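You operate a simulated robot arm through the tools that you are given. There is no shell and no other tool. Be economical: measure what you need, move in short steps, check, and stop when the job is done.

The job below is to be done with a simulated robot arm. You get a single attempt, and the scene is never put back.

JOB
Flush the push cock into the black cup, then fill the blue jar to about its line.
Fine: flush till oil follows the water; spill nothing; leave the jar under the cock.

The check looks at the end state, three seconds after you hand in, the way a careful person would. Anything else that was tipped, shoved, dropped, spilled or broken makes it a failure.

ROBOT AND FRAMES
A 7-joint arm with a two-finger parallel gripper, fixed in place. Base frame: the origin is at the foot of the arm, x ahead of it, y to its left, z up; the work surface is at about z = 0.714. Units: m, rad, N and s.
With the tool pointing down near the work surface it reaches from about 0.16 to 0.66 m from the base axis. Its first joint turns from -1.152 to 1.152 rad. Payload 2.4 kg.
The TCP is the grasp point between the finger pads, 0.03 m short of the fingertips. In the tool frame z runs along the fingers and y along their closing line. Largest opening 0.094 m; finger width 0.028, thickness 0.01; the body of the gripper, 0.05 by 0.096 m, starts 0.055 m behind the TCP.
Orientation is told as [roll, pitch, yaw] about the base's x, y, z axes, in that order, counted from this pose: with the fingers straight down and closing along the base's y, the tool's x points along the base's -x, its y along +y and its z along -z.

CONTROLS
- The arm moves only by the tool drive_tool. Its argument "moves" is one flat list of numbers, 7 for each row, row after row: the finger opening in m, from 0 to 0.094, then the shift along the base's x, y, z in m, then the turn, a rotation vector about the base's x, y, z in degrees. In form: [grip, x, y, z, wx, wy, wz, grip, x, y, z, wx, wy, wz, ...]. A call has 1 to 20 rows; each row shifts and turns the commanded pose from where the row before left it. A row lasts 0.2 s, in which the tool goes at most 0.05 m and 0.15 rad; a call with a longer step from one row to the next is refused whole, and so is a gripper value outside its range. A pose out of reach is approached as far as the arm can. The call stops where the force on the tool passes 40 N (or 10 N more than at its start, if that is more) or the arm is blocked; 0.2 s more then pass. Each finger travels about 0.153 m/s and halts on what it meets, pressing with about 27 N; the grip force reading is that of the motor and also rises with nothing between the fingers. The clock runs only during rows and for 0.2 s after the last one: add rows that do not move to give the fingers time. It gives the time, the measured TCP pose, the force on the tool (base axes), the opening and the grip force at its end, in the units of the frame above (readings bear some noise), and new pictures: "show" is both (left out), scene, wrist or none.
- Cameras (640 x 400 px; columns grow to the right, rows downward): "scene" is fixed at [0.0391, 0.4927, 1.4537]; the picture's right is [-0.59, -0.81, 0.00], its down [-0.46, 0.34, -0.82] and it looks along [0.66, -0.48, -0.58] (base axes); focal length 324 px, centre (320, 200). "wrist" rides on the gripper at [-0.037, 0, -0.058] in the tool frame; the picture's right is [0.00, -1.00, 0.00], its down [0.97, 0.00, -0.24] and it looks along [0.24, 0.00, 0.97] (tool axes); focal length 218 px, centre (320, 200). There is no depth. A picture from a camera that has moved, and an enlarged one, comes with that camera's place and axes in the base frame and with its lens. The place of the scene camera against the robot may be out by one fixed shift of up to 0.018 m in any direction.
- close_up(camera, box): a new picture of the part [left, top, right, bottom] of that camera's present view, enlarged. It takes no simulated time.
- finish_job(): hands the job in; it is judged then, once.

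Go step by step. Nothing tells you positions but the pictures and the camera data: compare them with the known pose of the tool, close in by small moves and look again before you grip or let go. The budget is 120 turns and 170 pictures, counting those below and the enlarged ones. Unless the task says otherwise, let go and move clear before handing in, and close with one line.

The tools are called after "Emit:" as name(argument=value, ...) on one line, values as JSON. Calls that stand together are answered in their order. drive_tool: Moves the arm, as the interface text tells. Its arguments: {"type":"object","properties":{"moves":{"type":"array","items":{"type":"number"}},"show":{"type":"string","enum":["both","scene","wrist","none"]}},"required":["moves"]} The other tools are called the same way: close_up (camera, box) takes an enlarged picture of a part of a camera's view; finish_job () hands the job in.

At the start:

```text
time: 0.0
tool_pos: [0.4299, 0.0083, 1.2336]
orientation: [0.001, -0.001, -0.001]
ft_force: [0.0, -0.2, 0.4]
width: 0.0941
finger_force: 0.0
```

scene: 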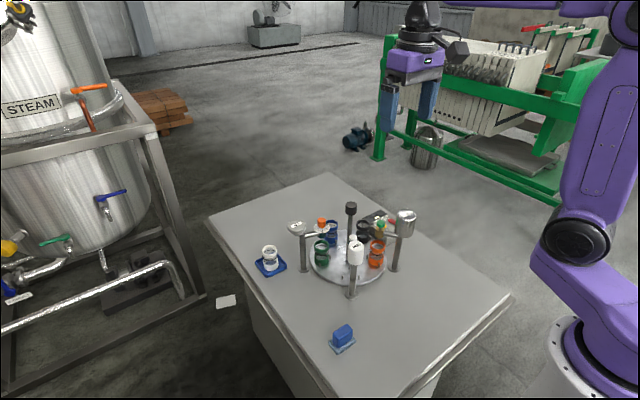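
wrist: 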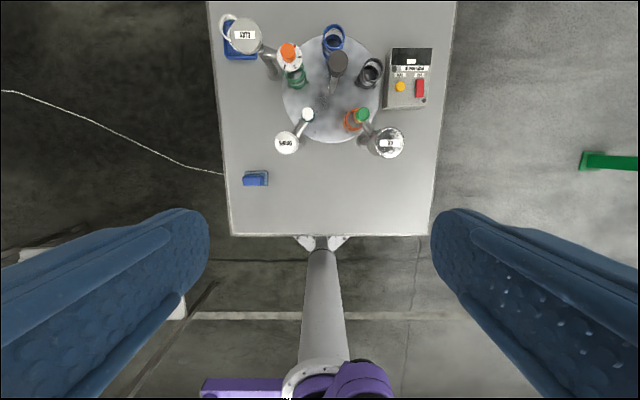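

I see a table with a turntable carrying coloured cups, several posts with taps, and a box with buttons. I'll look closer first.

Emit:
close_up(camera="scene", box=[240, 180, 440, 305])

Emit:
close_up(camera="wrist", box=[210, 0, 450, 150])

```text
3.20 times, centred on (340, 242) of scene
camera zoom: at [0.0391, 0.4927, 1.4537], right [-0.59, -0.81, 0.0], down [-0.46, 0.34, -0.82], along [0.66, -0.48, -0.58], focal length 1038 px, centre (256, 64)
```

zoom: 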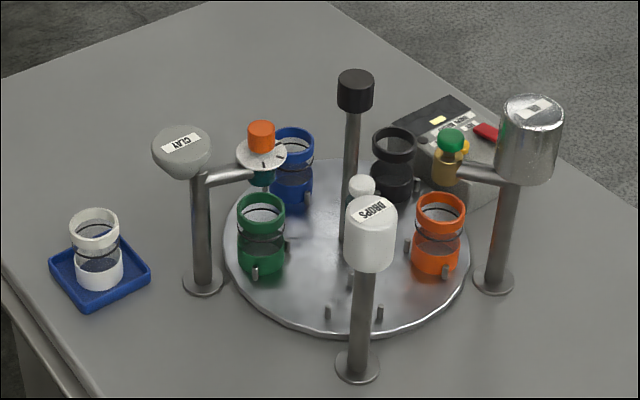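

```text
2.67 times, centred on (330, 75) of wrist
camera zoom: at [0.4661, 0.0083, 1.2912], right [0.0, -1.0, 0.0], down [-0.97, 0.0, 0.24], along [-0.24, 0.0, -0.97], focal length 582 px, centre (293, 533)
```

zoom: 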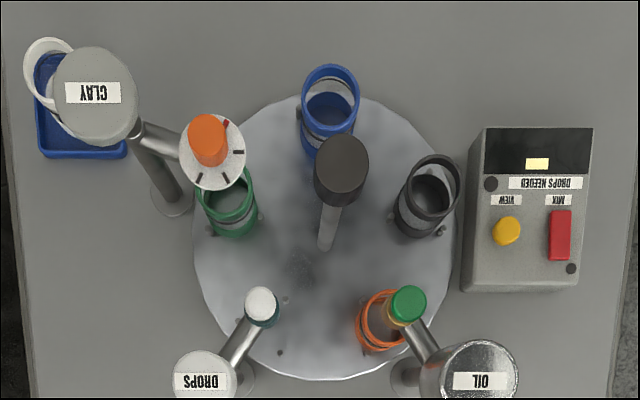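

The oil cock with the green push button is at about (0.524, -0.073, 0.85), and the orange cup is under it. The turntable's centre post with the black knob is at about (0.596, -0.022), top about 0.90. The seats are 72° apart, so turning clockwise brings black under the cock first, then blue. I'll move above the knob.

Emit:
drive_tool(moves=[0.094, 0.033, -0.006, -0.037, 0, 0, 4, 0.094, 0.033, -0.006, -0.037, 0, 0, 8, 0.094, 0.033, -0.006, -0.037, 0, 0, 8, 0.094, 0.033, -0.006, -0.037, 0, 0, 8, 0.094, 0.034, -0.006, -0.037, 0, 0, 8, 0.094, 0, 0, -0.035, 0, 0, 0, 0.094, 0, 0, -0.03, 0, 0, 0, 0.094, 0, 0, 0, 0, 0, 0])

```text
refused: row 5 steps farther than a row can; nothing moved
```

Emit:
drive_tool(moves=[0.094, 0.028, -0.005, -0.032, 0, 0, 6, 0.094, 0.028, -0.005, -0.032, 0, 0, 6, 0.094, 0.028, -0.005, -0.032, 0, 0, 6, 0.094, 0.028, -0.005, -0.032, 0, 0, 6, 0.094, 0.027, -0.005, -0.032, 0, 0, 6, 0.094, 0.027, -0.005, -0.032, 0, 0, 6, 0.094, 0, 0, -0.035, 0, 0, 0, 0.094, 0, 0, -0.03, 0, 0, 0, 0.094, 0, 0, 0, 0, 0, 0])

```text
time: 2.0
tool_pos: [0.5969, -0.019, 0.9775]
orientation: [0.0, -0.001, 0.628]
ft_force: [-0.1, 0.1, 0.2]
width: 0.094
finger_force: 0.1
camera wrist: at [0.6258, 0.0028, 1.0343], right [0.59, -0.81, 0.0], down [-0.79, -0.57, 0.24], along [-0.19, -0.14, -0.97], focal length 218 px, centre (320, 200)
```

scene: 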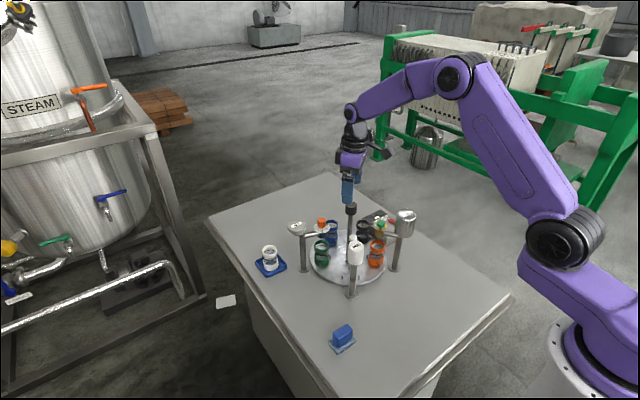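
wrist: 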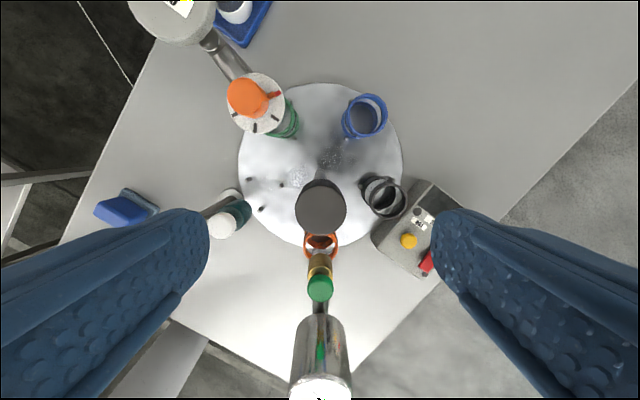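

The knob is centred between the fingers. I'll lower and grip it.

Emit:
drive_tool(moves=[0.094, -0.002, -0.001, -0.03, 0, 0, 0, 0.094, 0, 0, -0.03, 0, 0, 0, 0.094, 0, 0, -0.029, 0, 0, 0, 0.094, 0, 0, 0, 0, 0, 0, 0.06, 0, 0, 0, 0, 0, 0, 0.04, 0, 0, 0, 0, 0, 0, 0.025, 0, 0, 0, 0, 0, 0, 0.025, 0, 0, 0, 0, 0, 0])

Emit:
close_up(camera="scene", box=[240, 150, 440, 305])

```text
time: 3.8
tool_pos: [0.5952, -0.0203, 0.8887]
orientation: [0.0, -0.001, 0.628]
ft_force: [7.2, -5.2, -5.6]
width: 0.0312
finger_force: 45.0
camera wrist: at [0.6251, 0.0017, 0.9464], right [0.59, -0.81, 0.0], down [-0.79, -0.57, 0.24], along [-0.19, -0.14, -0.97], focal length 218 px, centre (320, 200)
```

scene: 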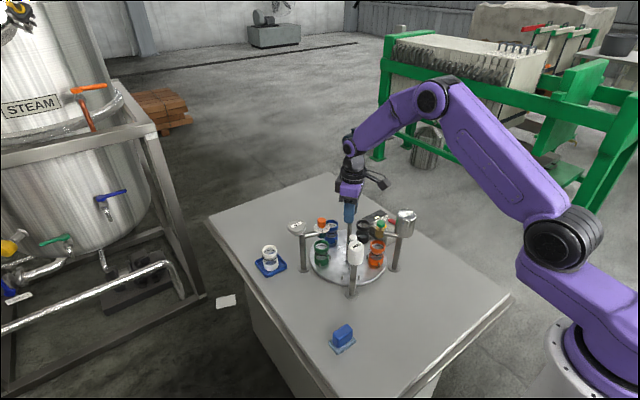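
wrist: 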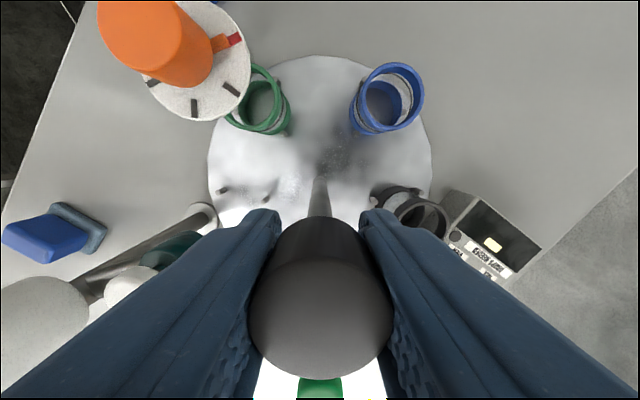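

```text
2.58 times, centred on (340, 228) of scene
camera zoom: at [0.0394, 0.4925, 1.4537], right [-0.59, -0.81, 0.0], down [-0.46, 0.34, -0.82], along [0.66, -0.48, -0.58], focal length 837 px, centre (268, 129)
```

zoom: 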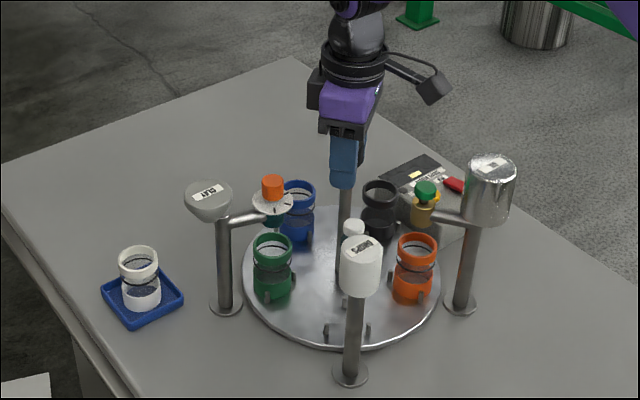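

I have the knob (width 0.031). I'll try a slow small turn clockwise to see if the disc follows.

Emit:
drive_tool(moves=[0.02, 0.0006, -0.0008, 0, 0, 0, -2, 0.02, 0, 0, 0, 0, 0, -4, 0.02, 0, 0, 0, 0, 0, -4, 0.02, 0, 0, 0, 0, 0, -4, 0.02, 0, 0, 0, 0, 0, -2, 0.02, 0, 0, 0, 0, 0, 0], show="none")

Emit:
close_up(camera="scene", box=[240, 150, 440, 305])

```text
time: 5.2
tool_pos: [0.5934, -0.0194, 0.8885]
orientation: [0.001, -0.003, 0.352]
ft_force: [3.0, 14.9, 13.3]
width: 0.0309
finger_force: 44.9
```

```text
2.58 times, centred on (340, 228) of scene
camera zoom: at [0.0389, 0.4931, 1.4535], right [-0.59, -0.81, 0.0], down [-0.46, 0.34, -0.82], along [0.66, -0.48, -0.58], focal length 837 px, centre (268, 129)
```

zoom: 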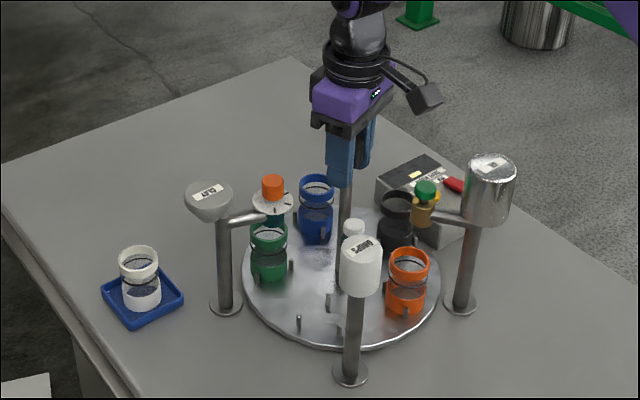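

The disc follows. I'll finish the 72° turn, easing the centre slightly.

Emit:
drive_tool(moves=[0.02, -0.0015, 0.0015, 0, 0, 0, -2, 0.02, 0, 0, 0, 0, 0, -4, 0.02, 0, 0, 0, 0, 0, -5, 0.02, 0, 0, 0, 0, 0, -5, 0.02, 0, 0, 0, 0, 0, -5, 0.02, 0, 0, 0, 0, 0, -5, 0.02, 0, 0, 0, 0, 0, -5, 0.02, 0, 0, 0, 0, 0, -5, 0.02, 0, 0, 0, 0, 0, -5, 0.02, 0, 0, 0, 0, 0, -5, 0.02, 0, 0, 0, 0, 0, -4, 0.02, 0, 0, 0, 0, 0, -4, 0.02, 0, 0, 0, 0, 0, -2, 0.02, 0, 0, 0, 0, 0, 0, 0.02, 0, 0, 0, 0, 0, 0], show="wrist")

Emit:
close_up(camera="scene", box=[240, 150, 440, 305])

```text
time: 8.4
tool_pos: [0.5939, -0.0189, 0.8896]
orientation: [0.001, -0.004, -0.627]
ft_force: [11.3, 19.1, 17.3]
width: 0.0307
finger_force: 45.3
camera wrist: at [0.6236, -0.0412, 0.9465], right [-0.59, -0.81, 0.0], down [-0.79, 0.57, 0.24], along [-0.19, 0.14, -0.97], focal length 218 px, centre (320, 200)
```

wrist: 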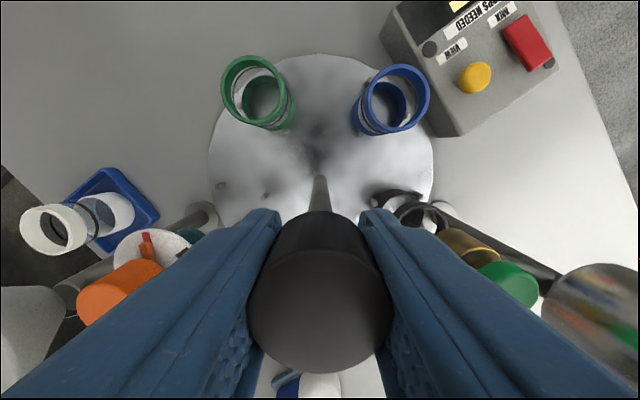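

```text
2.58 times, centred on (340, 228) of scene
camera zoom: at [0.039, 0.4932, 1.4535], right [-0.59, -0.81, 0.0], down [-0.46, 0.34, -0.82], along [0.66, -0.48, -0.58], focal length 837 px, centre (268, 129)
```

zoom: 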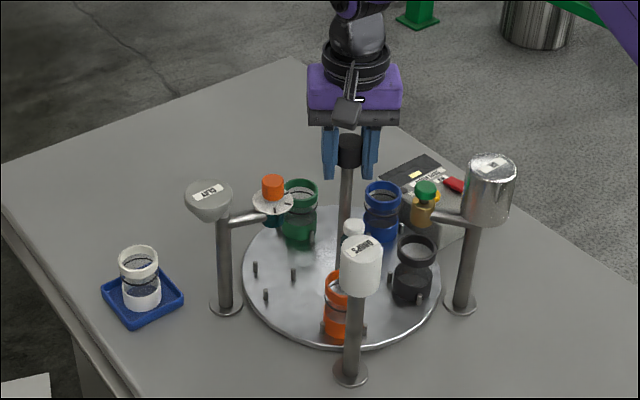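

Black now sits near the cock. I'll release, rise, and look from above to check the alignment.

Emit:
drive_tool(moves=[0.05, 0, 0, 0, 0, 0, 0, 0.094, 0, 0, 0, 0, 0, 0, 0.094, 0, 0, 0, 0, 0, 0, 0.094, 0, 0, 0.03, 0, 0, 0, 0.094, 0, 0, 0.045, 0, 0, 0, 0.094, 0, 0, 0.04, 0, 0, 6, 0.06, -0.02, -0.01, 0.02, 0, 0, 6, 0.02, -0.02, -0.01, 0.02, 0, 0, 6, 0, -0.02, -0.01, 0.02, 0, 0, 6, 0, -0.02, -0.01, 0, 0, 0, 6, 0, -0.02, -0.01, 0, 0, 0, 6, 0, 0, 0, 0, 0, 0, 0])

Emit:
close_up(camera="scene", box=[330, 190, 430, 290])

```text
time: 11.0
tool_pos: [0.4938, -0.0707, 1.0617]
orientation: [0.0, 0.0, 0.003]
ft_force: [-1.0, -0.6, 0.4]
width: 0.0002
finger_force: 26.9
camera wrist: at [0.5297, -0.0724, 1.1198], right [0.0, -1.0, 0.0], down [-0.97, 0.0, 0.24], along [-0.24, 0.0, -0.97], focal length 218 px, centre (320, 200)
```

scene: 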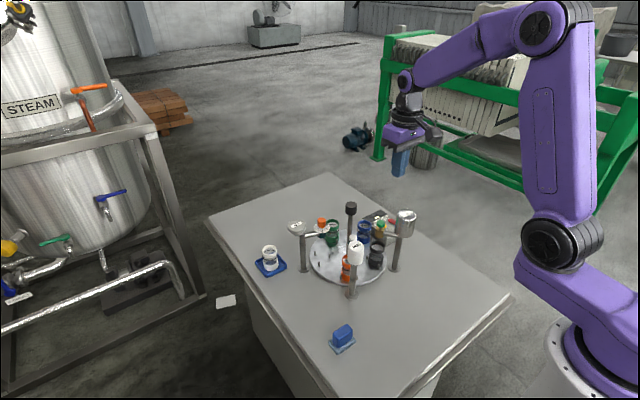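
wrist: 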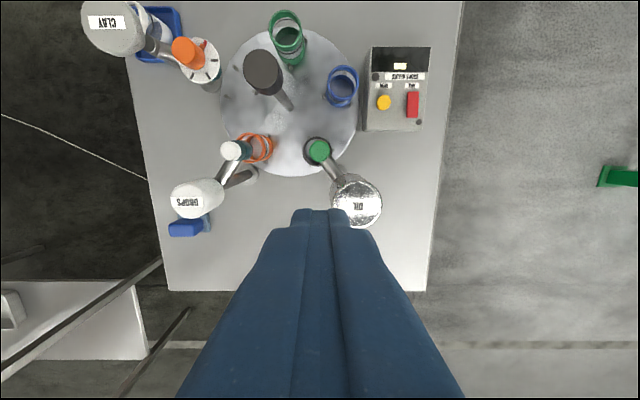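

```text
4.00 times, centred on (380, 240) of scene
camera zoom: at [0.0391, 0.4927, 1.4537], right [-0.59, -0.81, 0.0], down [-0.46, 0.34, -0.82], along [0.66, -0.48, -0.58], focal length 1298 px, centre (80, 40)
```

zoom: 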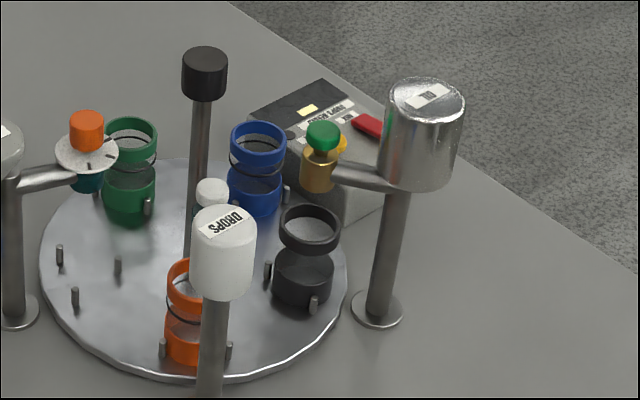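

Emit:
close_up(camera="wrist", box=[280, 110, 380, 230])

```text
3.33 times, centred on (330, 170) of wrist
camera zoom: at [0.5297, -0.0724, 1.1198], right [0.0, -1.0, 0.0], down [-0.97, 0.0, 0.24], along [-0.24, 0.0, -0.97], focal length 728 px, centre (287, 300)
```

zoom: 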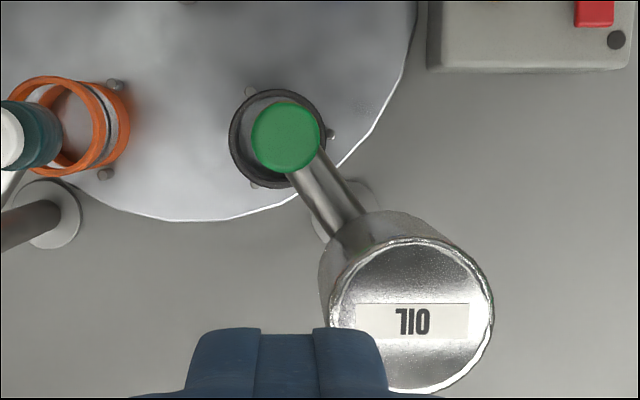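

The black cup is within about 4 mm of the cock axis, which is good enough for its 18 mm mouth. I'll come down over the green button with the fingers closed.

Emit:
drive_tool(moves=[0, 0.03, -0.001, -0.03, 0, 0, 0, 0, 0, 0, -0.045, 0, 0, 0, 0, 0, 0, -0.045, 0, 0, 0, 0, 0, 0, -0.033, 0, 0, 0, 0, 0, 0, 0, 0, 0, 0])

Emit:
close_up(camera="scene", box=[330, 190, 430, 290])

```text
time: 12.2
tool_pos: [0.5218, -0.0731, 0.9087]
orientation: [0.001, -0.001, -0.001]
ft_force: [0.1, 0.2, 0.5]
width: 0.0
finger_force: 26.9
camera wrist: at [0.5582, -0.0736, 0.9656], right [0.0, -1.0, 0.0], down [-0.97, 0.0, 0.24], along [-0.24, 0.0, -0.97], focal length 218 px, centre (320, 200)
```

scene: 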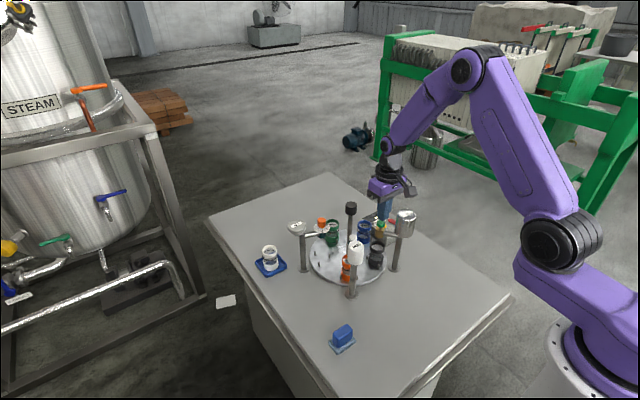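
wrist: 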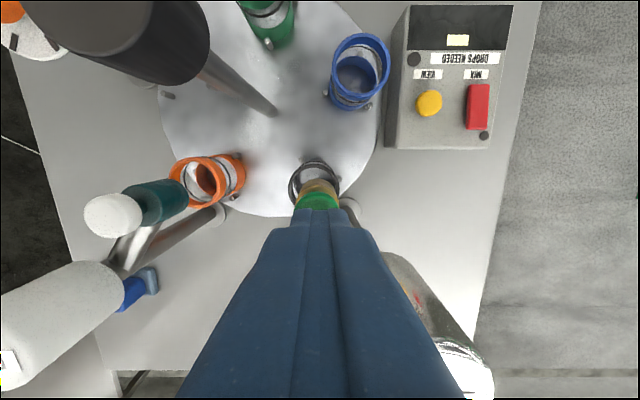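

```text
4.00 times, centred on (380, 240) of scene
camera zoom: at [0.0391, 0.4927, 1.4537], right [-0.59, -0.81, 0.0], down [-0.46, 0.34, -0.82], along [0.66, -0.48, -0.58], focal length 1298 px, centre (80, 40)
```

zoom: 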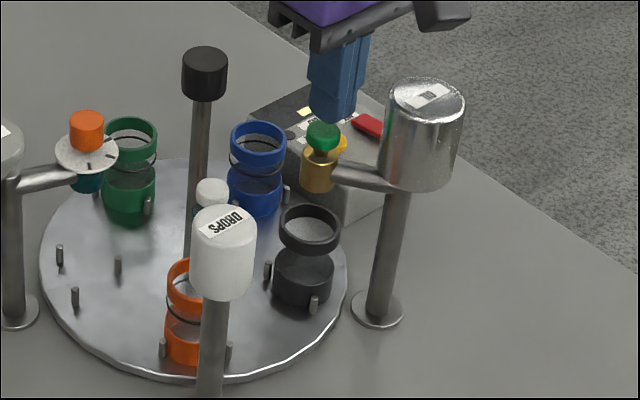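

Parallax accounts for most of the offset between finger and button. I'll nudge by 2 mm and touch down gently.

Emit:
drive_tool(moves=[0, 0.001, 0.001, -0.018, 0, 0, 0, 0, 0, 0, -0.006, 0, 0, 0, 0, 0, 0, -0.003, 0, 0, 0], show="none")

Emit:
close_up(camera="scene", box=[330, 190, 430, 290])

```text
time: 13.0
tool_pos: [0.5232, -0.0726, 0.8856]
orientation: [-0.001, -0.003, -0.002]
ft_force: [-12.4, -4.0, 35.0]
width: 0.0
finger_force: 27.2
```

```text
4.00 times, centred on (380, 240) of scene
camera zoom: at [0.0382, 0.4927, 1.4537], right [-0.59, -0.81, 0.0], down [-0.46, 0.34, -0.82], along [0.66, -0.48, -0.57], focal length 1298 px, centre (80, 40)
```

zoom: 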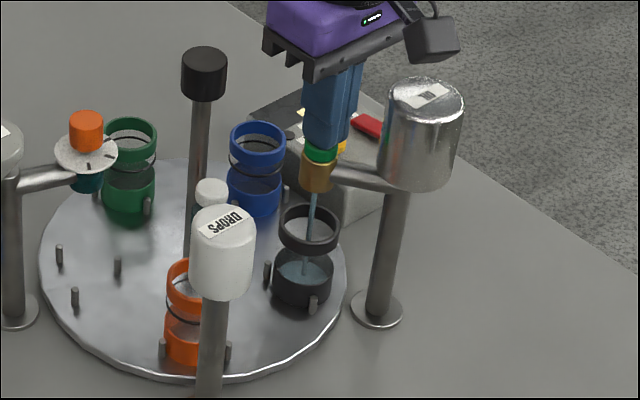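

Water is running into the black cup. I'll hold and watch for oil.

Emit:
drive_tool(moves=[0, 0, 0, 0.0005, 0, 0, 0, 0, 0, 0, 0, 0, 0, 0], show="none")

Emit:
close_up(camera="scene", box=[350, 215, 400, 275])

```text
time: 13.6
tool_pos: [0.522, -0.0731, 0.8846]
orientation: [0.0, -0.001, -0.002]
ft_force: [-12.4, -6.7, 39.1]
width: 0.0
finger_force: 27.1
```

```text
6.67 times, centred on (375, 245) of scene
camera zoom: at [0.0381, 0.4926, 1.4537], right [-0.59, -0.81, 0.0], down [-0.46, 0.34, -0.82], along [0.66, -0.48, -0.57], focal length 2163 px, centre (-47, -100)
```

zoom: 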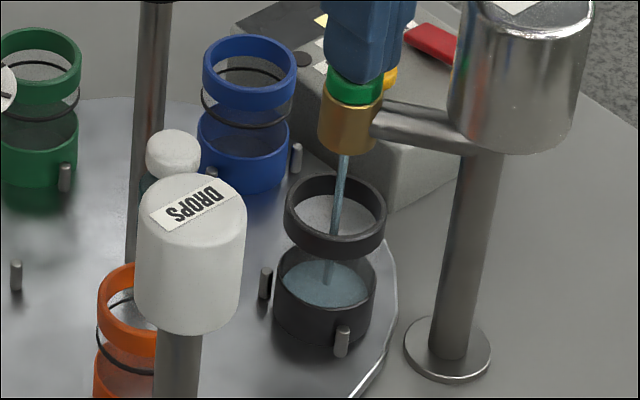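

Emit:
drive_tool(moves=[0, 0, 0, 0.0005, 0, 0, 0, 0, 0, 0, 0, 0, 0, 0], show="none")

Emit:
close_up(camera="scene", box=[350, 215, 400, 275])

```text
time: 14.2
tool_pos: [0.5224, -0.0715, 0.8847]
orientation: [0.001, -0.001, 0.0]
ft_force: [-12.5, -9.3, 36.0]
width: 0.0001
finger_force: 27.1
```

```text
6.67 times, centred on (375, 245) of scene
camera zoom: at [0.0382, 0.4926, 1.4537], right [-0.59, -0.81, 0.0], down [-0.46, 0.34, -0.82], along [0.66, -0.48, -0.57], focal length 2163 px, centre (-47, -100)
```

zoom: 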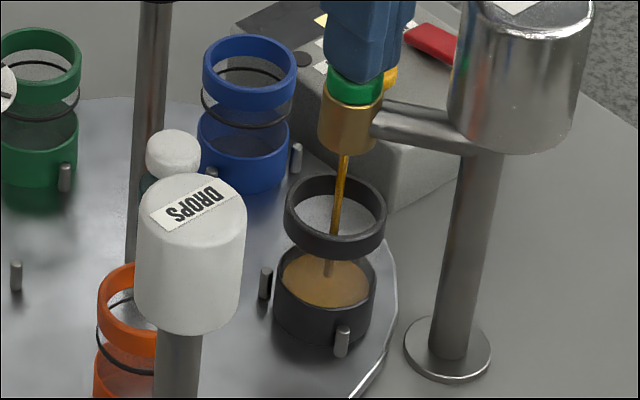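

Oil now follows the water, so I'll lift off at once.

Emit:
drive_tool(moves=[0, 0, 0, 0.03, 0, 0, 0, 0, 0, 0, 0.04, 0, 0, 0, 0, 0, 0, 0, 0, 0, 0], show="none")

Emit:
close_up(camera="scene", box=[350, 215, 400, 275])

```text
time: 15.0
tool_pos: [0.5218, -0.0701, 0.953]
orientation: [-0.001, 0.0, -0.001]
ft_force: [-0.1, -1.3, 0.4]
width: 0.0
finger_force: 26.9
```

```text
6.67 times, centred on (375, 245) of scene
camera zoom: at [0.0391, 0.4927, 1.4537], right [-0.59, -0.81, 0.0], down [-0.46, 0.34, -0.82], along [0.66, -0.48, -0.58], focal length 2163 px, centre (-47, -100)
```

zoom: 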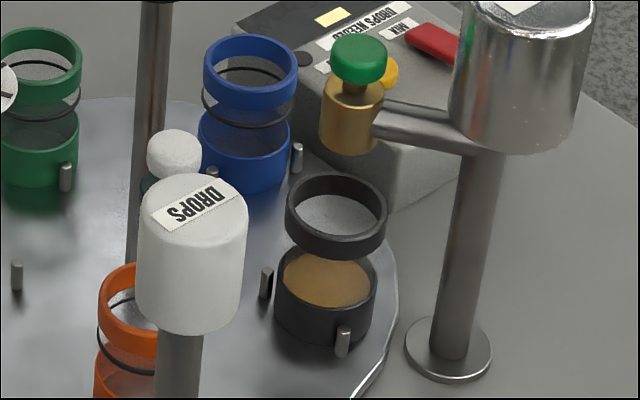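

The flow stopped cleanly. Next I go back to the knob and repeat the turn, slightly less than 72° (about 70°), to centre blue better.

Emit:
drive_tool(moves=[0, 0, 0, 0.04, 0, 0, 0, 0.02, 0.015, 0.01, 0, 0, 0, 6, 0.04, 0.015, 0.01, 0, 0, 0, 6, 0.06, 0.015, 0.01, 0, 0, 0, 6, 0.08, 0.015, 0.01, 0, 0, 0, 6, 0.094, 0.0127, 0.0106, 0, 0, 0, 6, 0.094, 0, 0, 0, 0, 0, 6, 0.094, 0, 0, 0, 0, 0, 0], show="wrist")

```text
time: 16.8
tool_pos: [0.5941, -0.0212, 0.9933]
orientation: [-0.001, 0.0, 0.63]
ft_force: [-0.7, -1.3, -0.3]
width: 0.0937
finger_force: 0.0
camera wrist: at [0.6249, 0.0008, 1.0503], right [0.59, -0.81, 0.0], down [-0.78, -0.57, 0.24], along [-0.19, -0.14, -0.97], focal length 218 px, centre (320, 200)
```

wrist: 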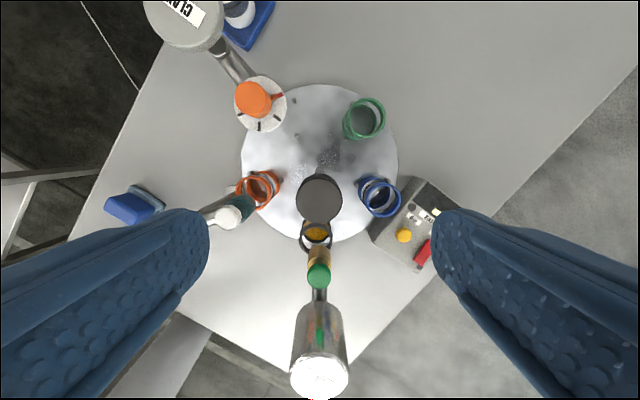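

Emit:
drive_tool(moves=[0.094, 0, 0.0012, -0.035, 0, 0, 0, 0.094, 0, 0, -0.035, 0, 0, 0, 0.094, 0, 0, -0.034, 0, 0, 0, 0.094, 0, 0, 0, 0, 0, 0, 0.06, 0, 0, 0, 0, 0, 0, 0.04, 0, 0, 0, 0, 0, 0, 0.02, 0, 0, 0, 0, 0, 0, 0.02, 0, 0, 0, 0, 0, 0], show="none")

Emit:
drive_tool(moves=[0.02, 0, 0, 0, 0, 0, -2, 0.02, 0, 0, 0, 0, 0, -4, 0.02, 0, 0, 0, 0, 0, -5, 0.02, 0, 0, 0, 0, 0, -5, 0.02, 0, 0, 0, 0, 0, -5, 0.02, 0, 0, 0, 0, 0, -5, 0.02, 0, 0, 0, 0, 0, -5, 0.02, 0, 0, 0, 0, 0, -5, 0.02, 0, 0, 0, 0, 0, -5, 0.02, 0, 0, 0, 0, 0, -5, 0.02, 0, 0, 0, 0, 0, -5, 0.02, 0, 0, 0, 0, 0, -5, 0.02, 0, 0, 0, 0, 0, -4, 0.02, 0, 0, 0, 0, 0, -4, 0.02, 0, 0, 0, 0, 0, -3, 0.02, 0, 0, 0, 0, 0, -2, 0.02, 0, 0, 0, 0, 0, 0, 0.02, 0, 0, 0, 0, 0, 0], show="none")

Emit:
close_up(camera="scene", box=[240, 150, 440, 305])

```text
time: 18.6
tool_pos: [0.5957, -0.0198, 0.8906]
orientation: [0.003, 0.002, 0.631]
ft_force: [-7.4, 3.9, 0.5]
width: 0.0319
finger_force: 45.2
```

```text
time: 22.4
tool_pos: [0.5956, -0.0195, 0.8899]
orientation: [0.0, 0.003, -0.578]
ft_force: [-6.6, -4.3, -2.1]
width: 0.0317
finger_force: 45.2
```

```text
2.58 times, centred on (340, 228) of scene
camera zoom: at [0.039, 0.4926, 1.4537], right [-0.59, -0.81, 0.0], down [-0.46, 0.34, -0.82], along [0.66, -0.48, -0.58], focal length 837 px, centre (268, 129)
```

zoom: 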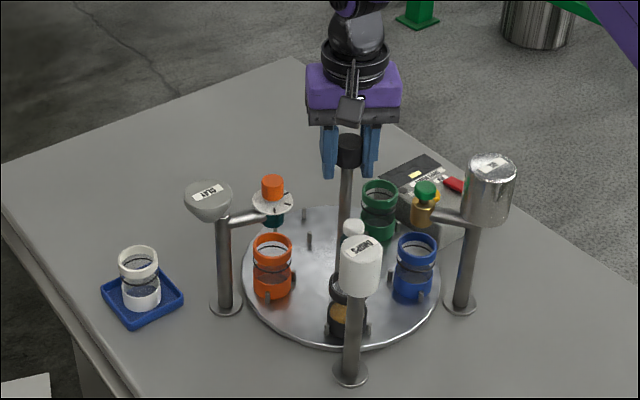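

Blue is now at the cock. I'll release, rise, and check its alignment from above.

Emit:
drive_tool(moves=[0.05, 0, 0, 0, 0, 0, 0, 0.094, 0, 0, 0, 0, 0, 0, 0.094, 0, 0, 0, 0, 0, 0, 0.094, 0, 0, 0.03, 0, 0, 0, 0.094, 0, 0, 0.045, 0, 0, 0, 0.094, 0, 0, 0.04, 0, 0, 6, 0.06, -0.02, -0.01, 0.02, 0, 0, 6, 0.02, -0.02, -0.01, 0.02, 0, 0, 6, 0, -0.02, -0.01, 0.02, 0, 0, 5, 0, -0.02, -0.01, 0, 0, 0, 5, 0, -0.02, -0.01, 0, 0, 0, 5, 0, 0, 0, 0, 0, 0, 0], show="none")

Emit:
close_up(camera="wrist", box=[280, 110, 380, 230])

Emit:
close_up(camera="scene", box=[350, 215, 400, 275])

```text
time: 25.0
tool_pos: [0.4961, -0.068, 1.0656]
orientation: [0.0, 0.0, 0.002]
ft_force: [0.4, 0.2, -0.1]
width: 0.0
finger_force: 27.1
```

```text
3.33 times, centred on (330, 170) of wrist
camera zoom: at [0.5314, -0.0679, 1.1227], right [0.0, -1.0, 0.0], down [-0.97, 0.0, 0.24], along [-0.24, 0.0, -0.97], focal length 728 px, centre (287, 300)
```

zoom: 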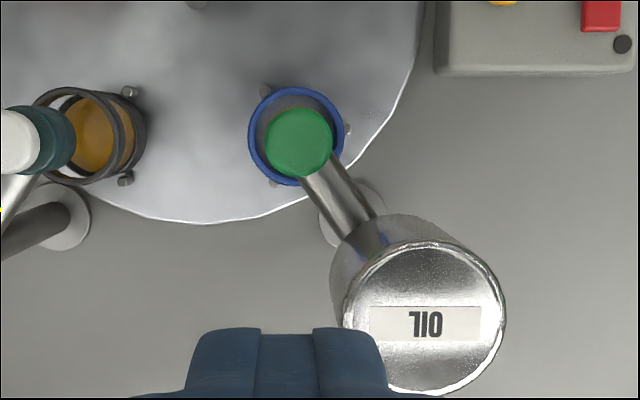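

```text
6.67 times, centred on (375, 245) of scene
camera zoom: at [0.0391, 0.4927, 1.4537], right [-0.59, -0.81, 0.0], down [-0.46, 0.34, -0.82], along [0.66, -0.48, -0.58], focal length 2163 px, centre (-47, -100)
```

zoom: 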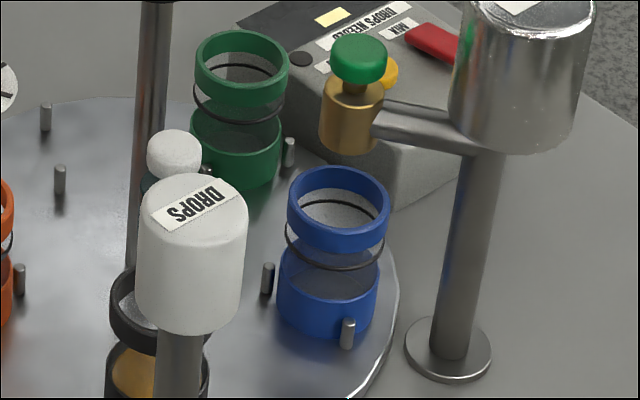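

Blue is well centred under the cock, and its line is the black ring in the glass. I'll descend and press again.

Emit:
drive_tool(moves=[0, 0.0275, -0.0045, -0.03, 0, 0, 0, 0, 0, 0, -0.045, 0, 0, 0, 0, 0, 0, -0.045, 0, 0, 0, 0, 0, 0, -0.037, 0, 0, 0, 0, 0, 0, 0, 0, 0, 0], show="none")

```text
time: 26.2
tool_pos: [0.5257, -0.0727, 0.9062]
orientation: [0.0, -0.001, 0.002]
ft_force: [-0.1, -0.1, -0.2]
width: 0.0001
finger_force: 26.8
```

Emit:
drive_tool(moves=[0, -0.0015, 0, -0.015, 0, 0, 0, 0, 0, 0, -0.006, 0, 0, 0, 0, 0, 0, -0.0015, 0, 0, 0, 0, 0, 0, 0, 0, 0, 0], show="none")

Emit:
close_up(camera="scene", box=[350, 215, 400, 275])

```text
time: 27.2
tool_pos: [0.5244, -0.0735, 0.8863]
orientation: [-0.002, -0.005, -0.001]
ft_force: [6.6, 5.6, 18.3]
width: 0.0002
finger_force: 26.6
```

```text
6.67 times, centred on (375, 245) of scene
camera zoom: at [0.0389, 0.4929, 1.4536], right [-0.59, -0.81, 0.0], down [-0.46, 0.34, -0.82], along [0.66, -0.48, -0.58], focal length 2163 px, centre (-47, -100)
```

zoom: 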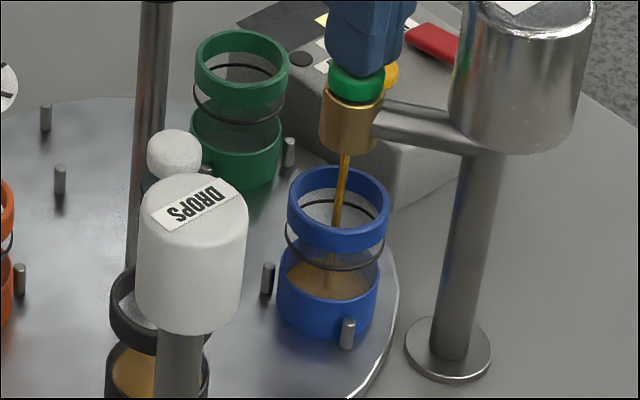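

Oil is flowing into blue. I'll hold and keep watching the level.

Emit:
drive_tool(moves=[0, 0, 0, 0, 0, 0, 0, 0, 0, 0, 0, 0, 0, 0], show="none")

Emit:
close_up(camera="scene", box=[350, 215, 400, 275])

```text
time: 27.8
tool_pos: [0.5243, -0.0735, 0.8866]
orientation: [0.0, -0.004, 0.0]
ft_force: [10.2, 6.3, 20.9]
width: 0.0
finger_force: 26.5
```

```text
6.67 times, centred on (375, 245) of scene
camera zoom: at [0.039, 0.4929, 1.4536], right [-0.59, -0.81, 0.0], down [-0.46, 0.34, -0.82], along [0.66, -0.48, -0.58], focal length 2163 px, centre (-47, -100)
```

zoom: 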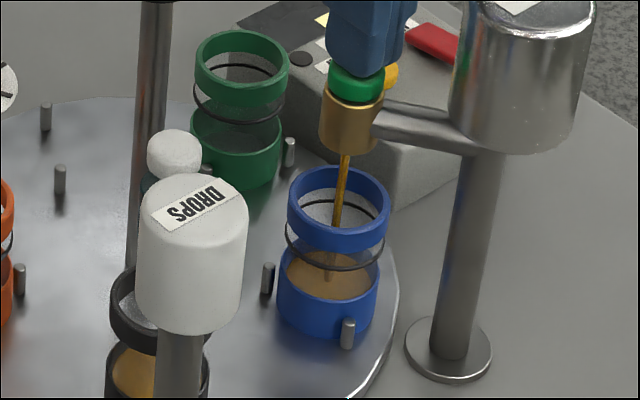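

Emit:
drive_tool(moves=[0, 0, 0, 0, 0, 0, 0, 0, 0, 0, 0, 0, 0, 0, 0, 0, 0, 0, 0, 0, 0], show="none")

Emit:
close_up(camera="scene", box=[360, 230, 395, 270])

```text
time: 28.6
tool_pos: [0.5248, -0.0742, 0.8869]
orientation: [0.0, -0.004, -0.001]
ft_force: [9.6, 6.3, 22.3]
width: 0.0001
finger_force: 27.1
```

```text
10.00 times, centred on (378, 250) of scene
camera zoom: at [0.0389, 0.4929, 1.4536], right [-0.59, -0.81, 0.0], down [-0.46, 0.34, -0.82], along [0.66, -0.48, -0.58], focal length 3245 px, centre (-255, -300)
```

zoom: 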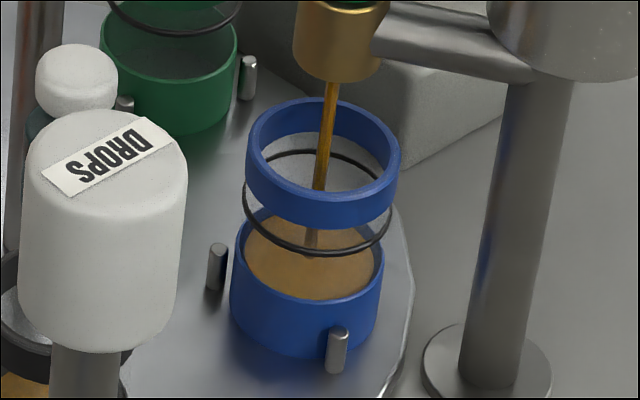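

Emit:
drive_tool(moves=[0, 0, 0, 0, 0, 0, 0, 0, 0, 0, 0, 0, 0, 0, 0, 0, 0, 0, 0, 0, 0], show="none")

Emit:
close_up(camera="scene", box=[360, 230, 395, 270])

```text
time: 29.4
tool_pos: [0.5234, -0.075, 0.887]
orientation: [0.001, -0.003, 0.001]
ft_force: [8.0, 5.2, 22.0]
width: 0.0001
finger_force: 27.3
```

```text
10.00 times, centred on (378, 250) of scene
camera zoom: at [0.0389, 0.4929, 1.4536], right [-0.59, -0.81, 0.0], down [-0.46, 0.34, -0.82], along [0.66, -0.48, -0.58], focal length 3245 px, centre (-255, -300)
```

zoom: 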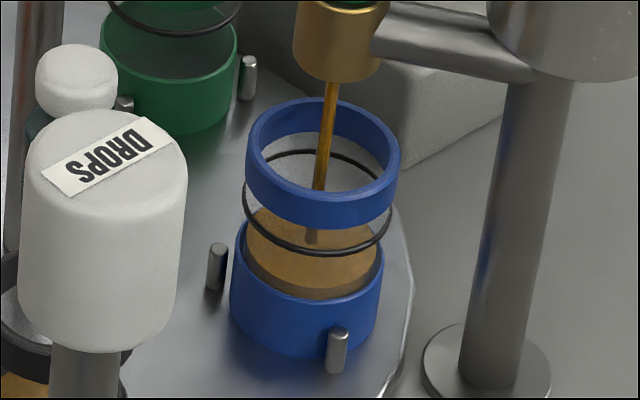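

Emit:
drive_tool(moves=[0, 0, 0, 0, 0, 0, 0, 0, 0, 0, 0, 0, 0, 0, 0, 0, 0, 0, 0, 0, 0], show="none")

Emit:
close_up(camera="scene", box=[360, 230, 395, 270])

```text
time: 30.2
tool_pos: [0.5233, -0.0747, 0.8861]
orientation: [0.0, -0.001, 0.001]
ft_force: [8.7, 4.8, 23.5]
width: 0.0
finger_force: 27.1
```

```text
10.00 times, centred on (378, 250) of scene
camera zoom: at [0.0389, 0.4929, 1.4536], right [-0.59, -0.81, 0.0], down [-0.46, 0.34, -0.82], along [0.66, -0.48, -0.58], focal length 3245 px, centre (-255, -300)
```

zoom: 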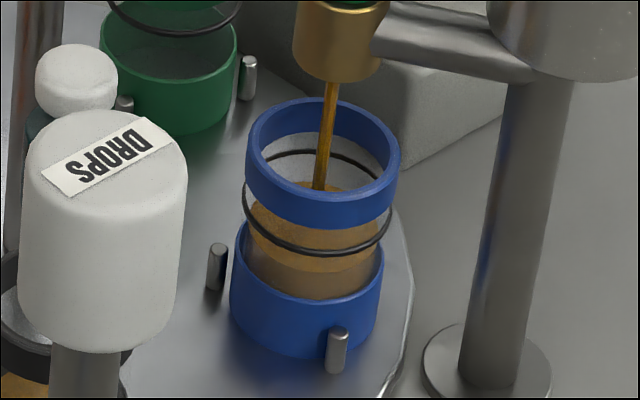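

Emit:
drive_tool(moves=[0, 0, 0, 0, 0, 0, 0, 0, 0, 0, 0, 0, 0, 0], show="none")

Emit:
close_up(camera="scene", box=[360, 230, 395, 270])

```text
time: 30.8
tool_pos: [0.5234, -0.0754, 0.8856]
orientation: [0.0, 0.0, -0.001]
ft_force: [6.7, 2.8, 23.4]
width: 0.0
finger_force: 27.0
```

```text
10.00 times, centred on (378, 250) of scene
camera zoom: at [0.0389, 0.4928, 1.4536], right [-0.59, -0.81, 0.0], down [-0.46, 0.34, -0.82], along [0.66, -0.48, -0.58], focal length 3245 px, centre (-255, -300)
```

zoom: 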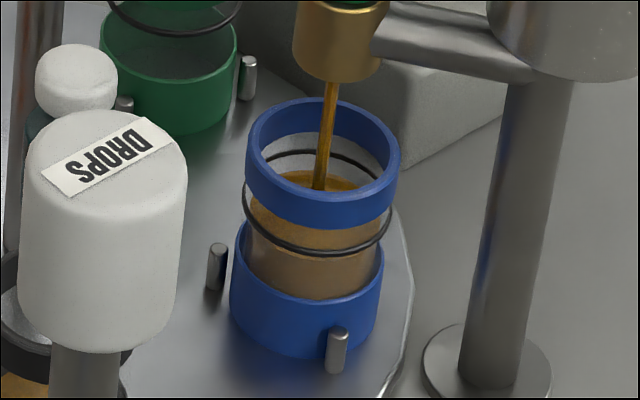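

Nearly at the ring; I'll hold about 0.4 s more and then lift off.

Emit:
drive_tool(moves=[0, 0, 0, 0, 0, 0, 0, 0, 0, 0, 0, 0, 0, 0, 0, 0, 0, 0.03, 0, 0, 0, 0, 0, 0, 0.04, 0, 0, 0, 0, 0, 0, 0.03, 0, 0, 0], show="none")

Emit:
close_up(camera="scene", box=[360, 230, 395, 270])

```text
time: 32.0
tool_pos: [0.5245, -0.0739, 0.9842]
orientation: [0.001, 0.0, 0.0]
ft_force: [0.6, 0.1, 0.2]
width: 0.0002
finger_force: 27.6
```

```text
10.00 times, centred on (378, 250) of scene
camera zoom: at [0.0391, 0.4927, 1.4537], right [-0.59, -0.81, 0.0], down [-0.46, 0.34, -0.82], along [0.66, -0.48, -0.58], focal length 3245 px, centre (-255, -300)
```

zoom: 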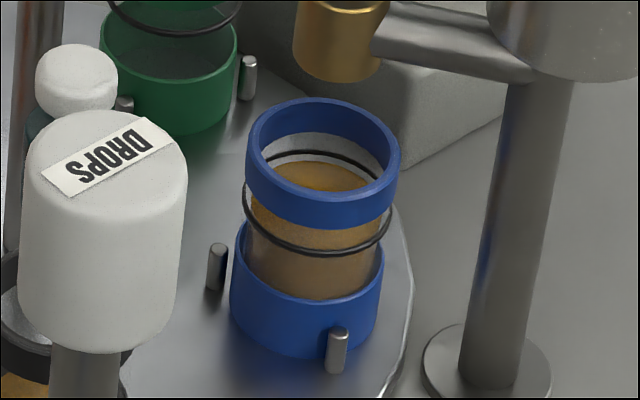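

The oil stands at the ring and the flow has stopped. I'll move clear and take a last look.

Emit:
drive_tool(moves=[0, -0.02, 0.01, 0.04, 0, 0, 0, 0, -0.02, 0.01, 0.04, 0, 0, 0, 0, -0.02, 0.01, 0.03, 0, 0, 0, 0, 0, 0, 0, 0, 0, 0])

Emit:
close_up(camera="scene", box=[240, 180, 440, 305])

```text
time: 33.0
tool_pos: [0.4627, -0.0452, 1.0955]
orientation: [0.0, 0.0, 0.0]
ft_force: [0.5, -0.3, 0.2]
width: 0.0004
finger_force: 27.0
camera wrist: at [0.4993, -0.0447, 1.1523], right [0.0, -1.0, 0.0], down [-0.97, 0.0, 0.24], along [-0.24, 0.0, -0.97], focal length 218 px, centre (320, 200)
```

scene: 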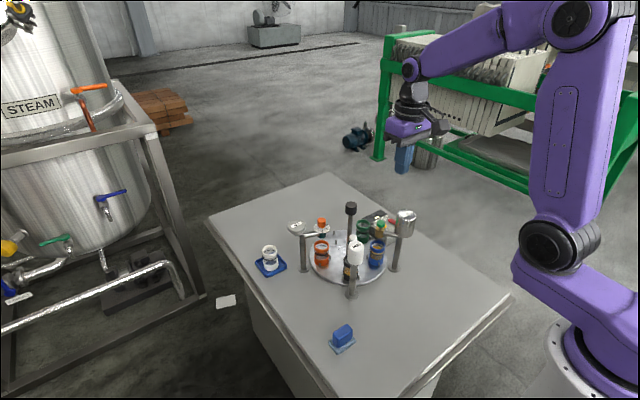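
wrist: 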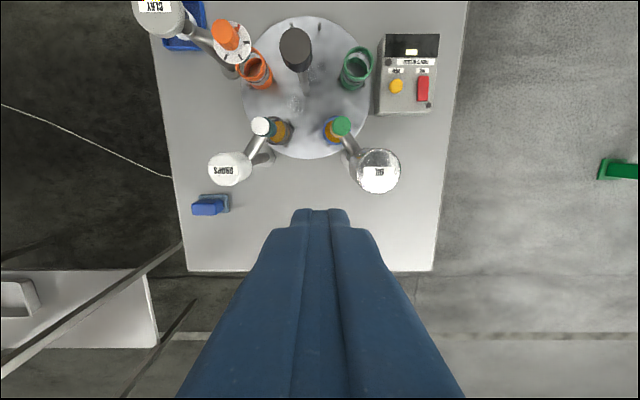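

```text
3.20 times, centred on (340, 242) of scene
camera zoom: at [0.0391, 0.4927, 1.4537], right [-0.59, -0.81, 0.0], down [-0.46, 0.34, -0.82], along [0.66, -0.48, -0.58], focal length 1038 px, centre (256, 64)
```

zoom: 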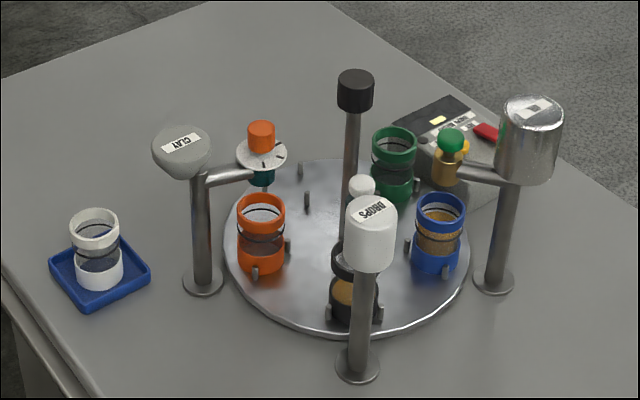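

Everything is standing with no spills visible, blue is at its line under the cock, and the arm is clear, so I'm handing in.

Emit:
finish_job()

```text
The job is handed in.
```

The push cock is flushed into the black cup until oil followed the water. The blue jar is filled to about its line and left under the cock, with no spills seen.
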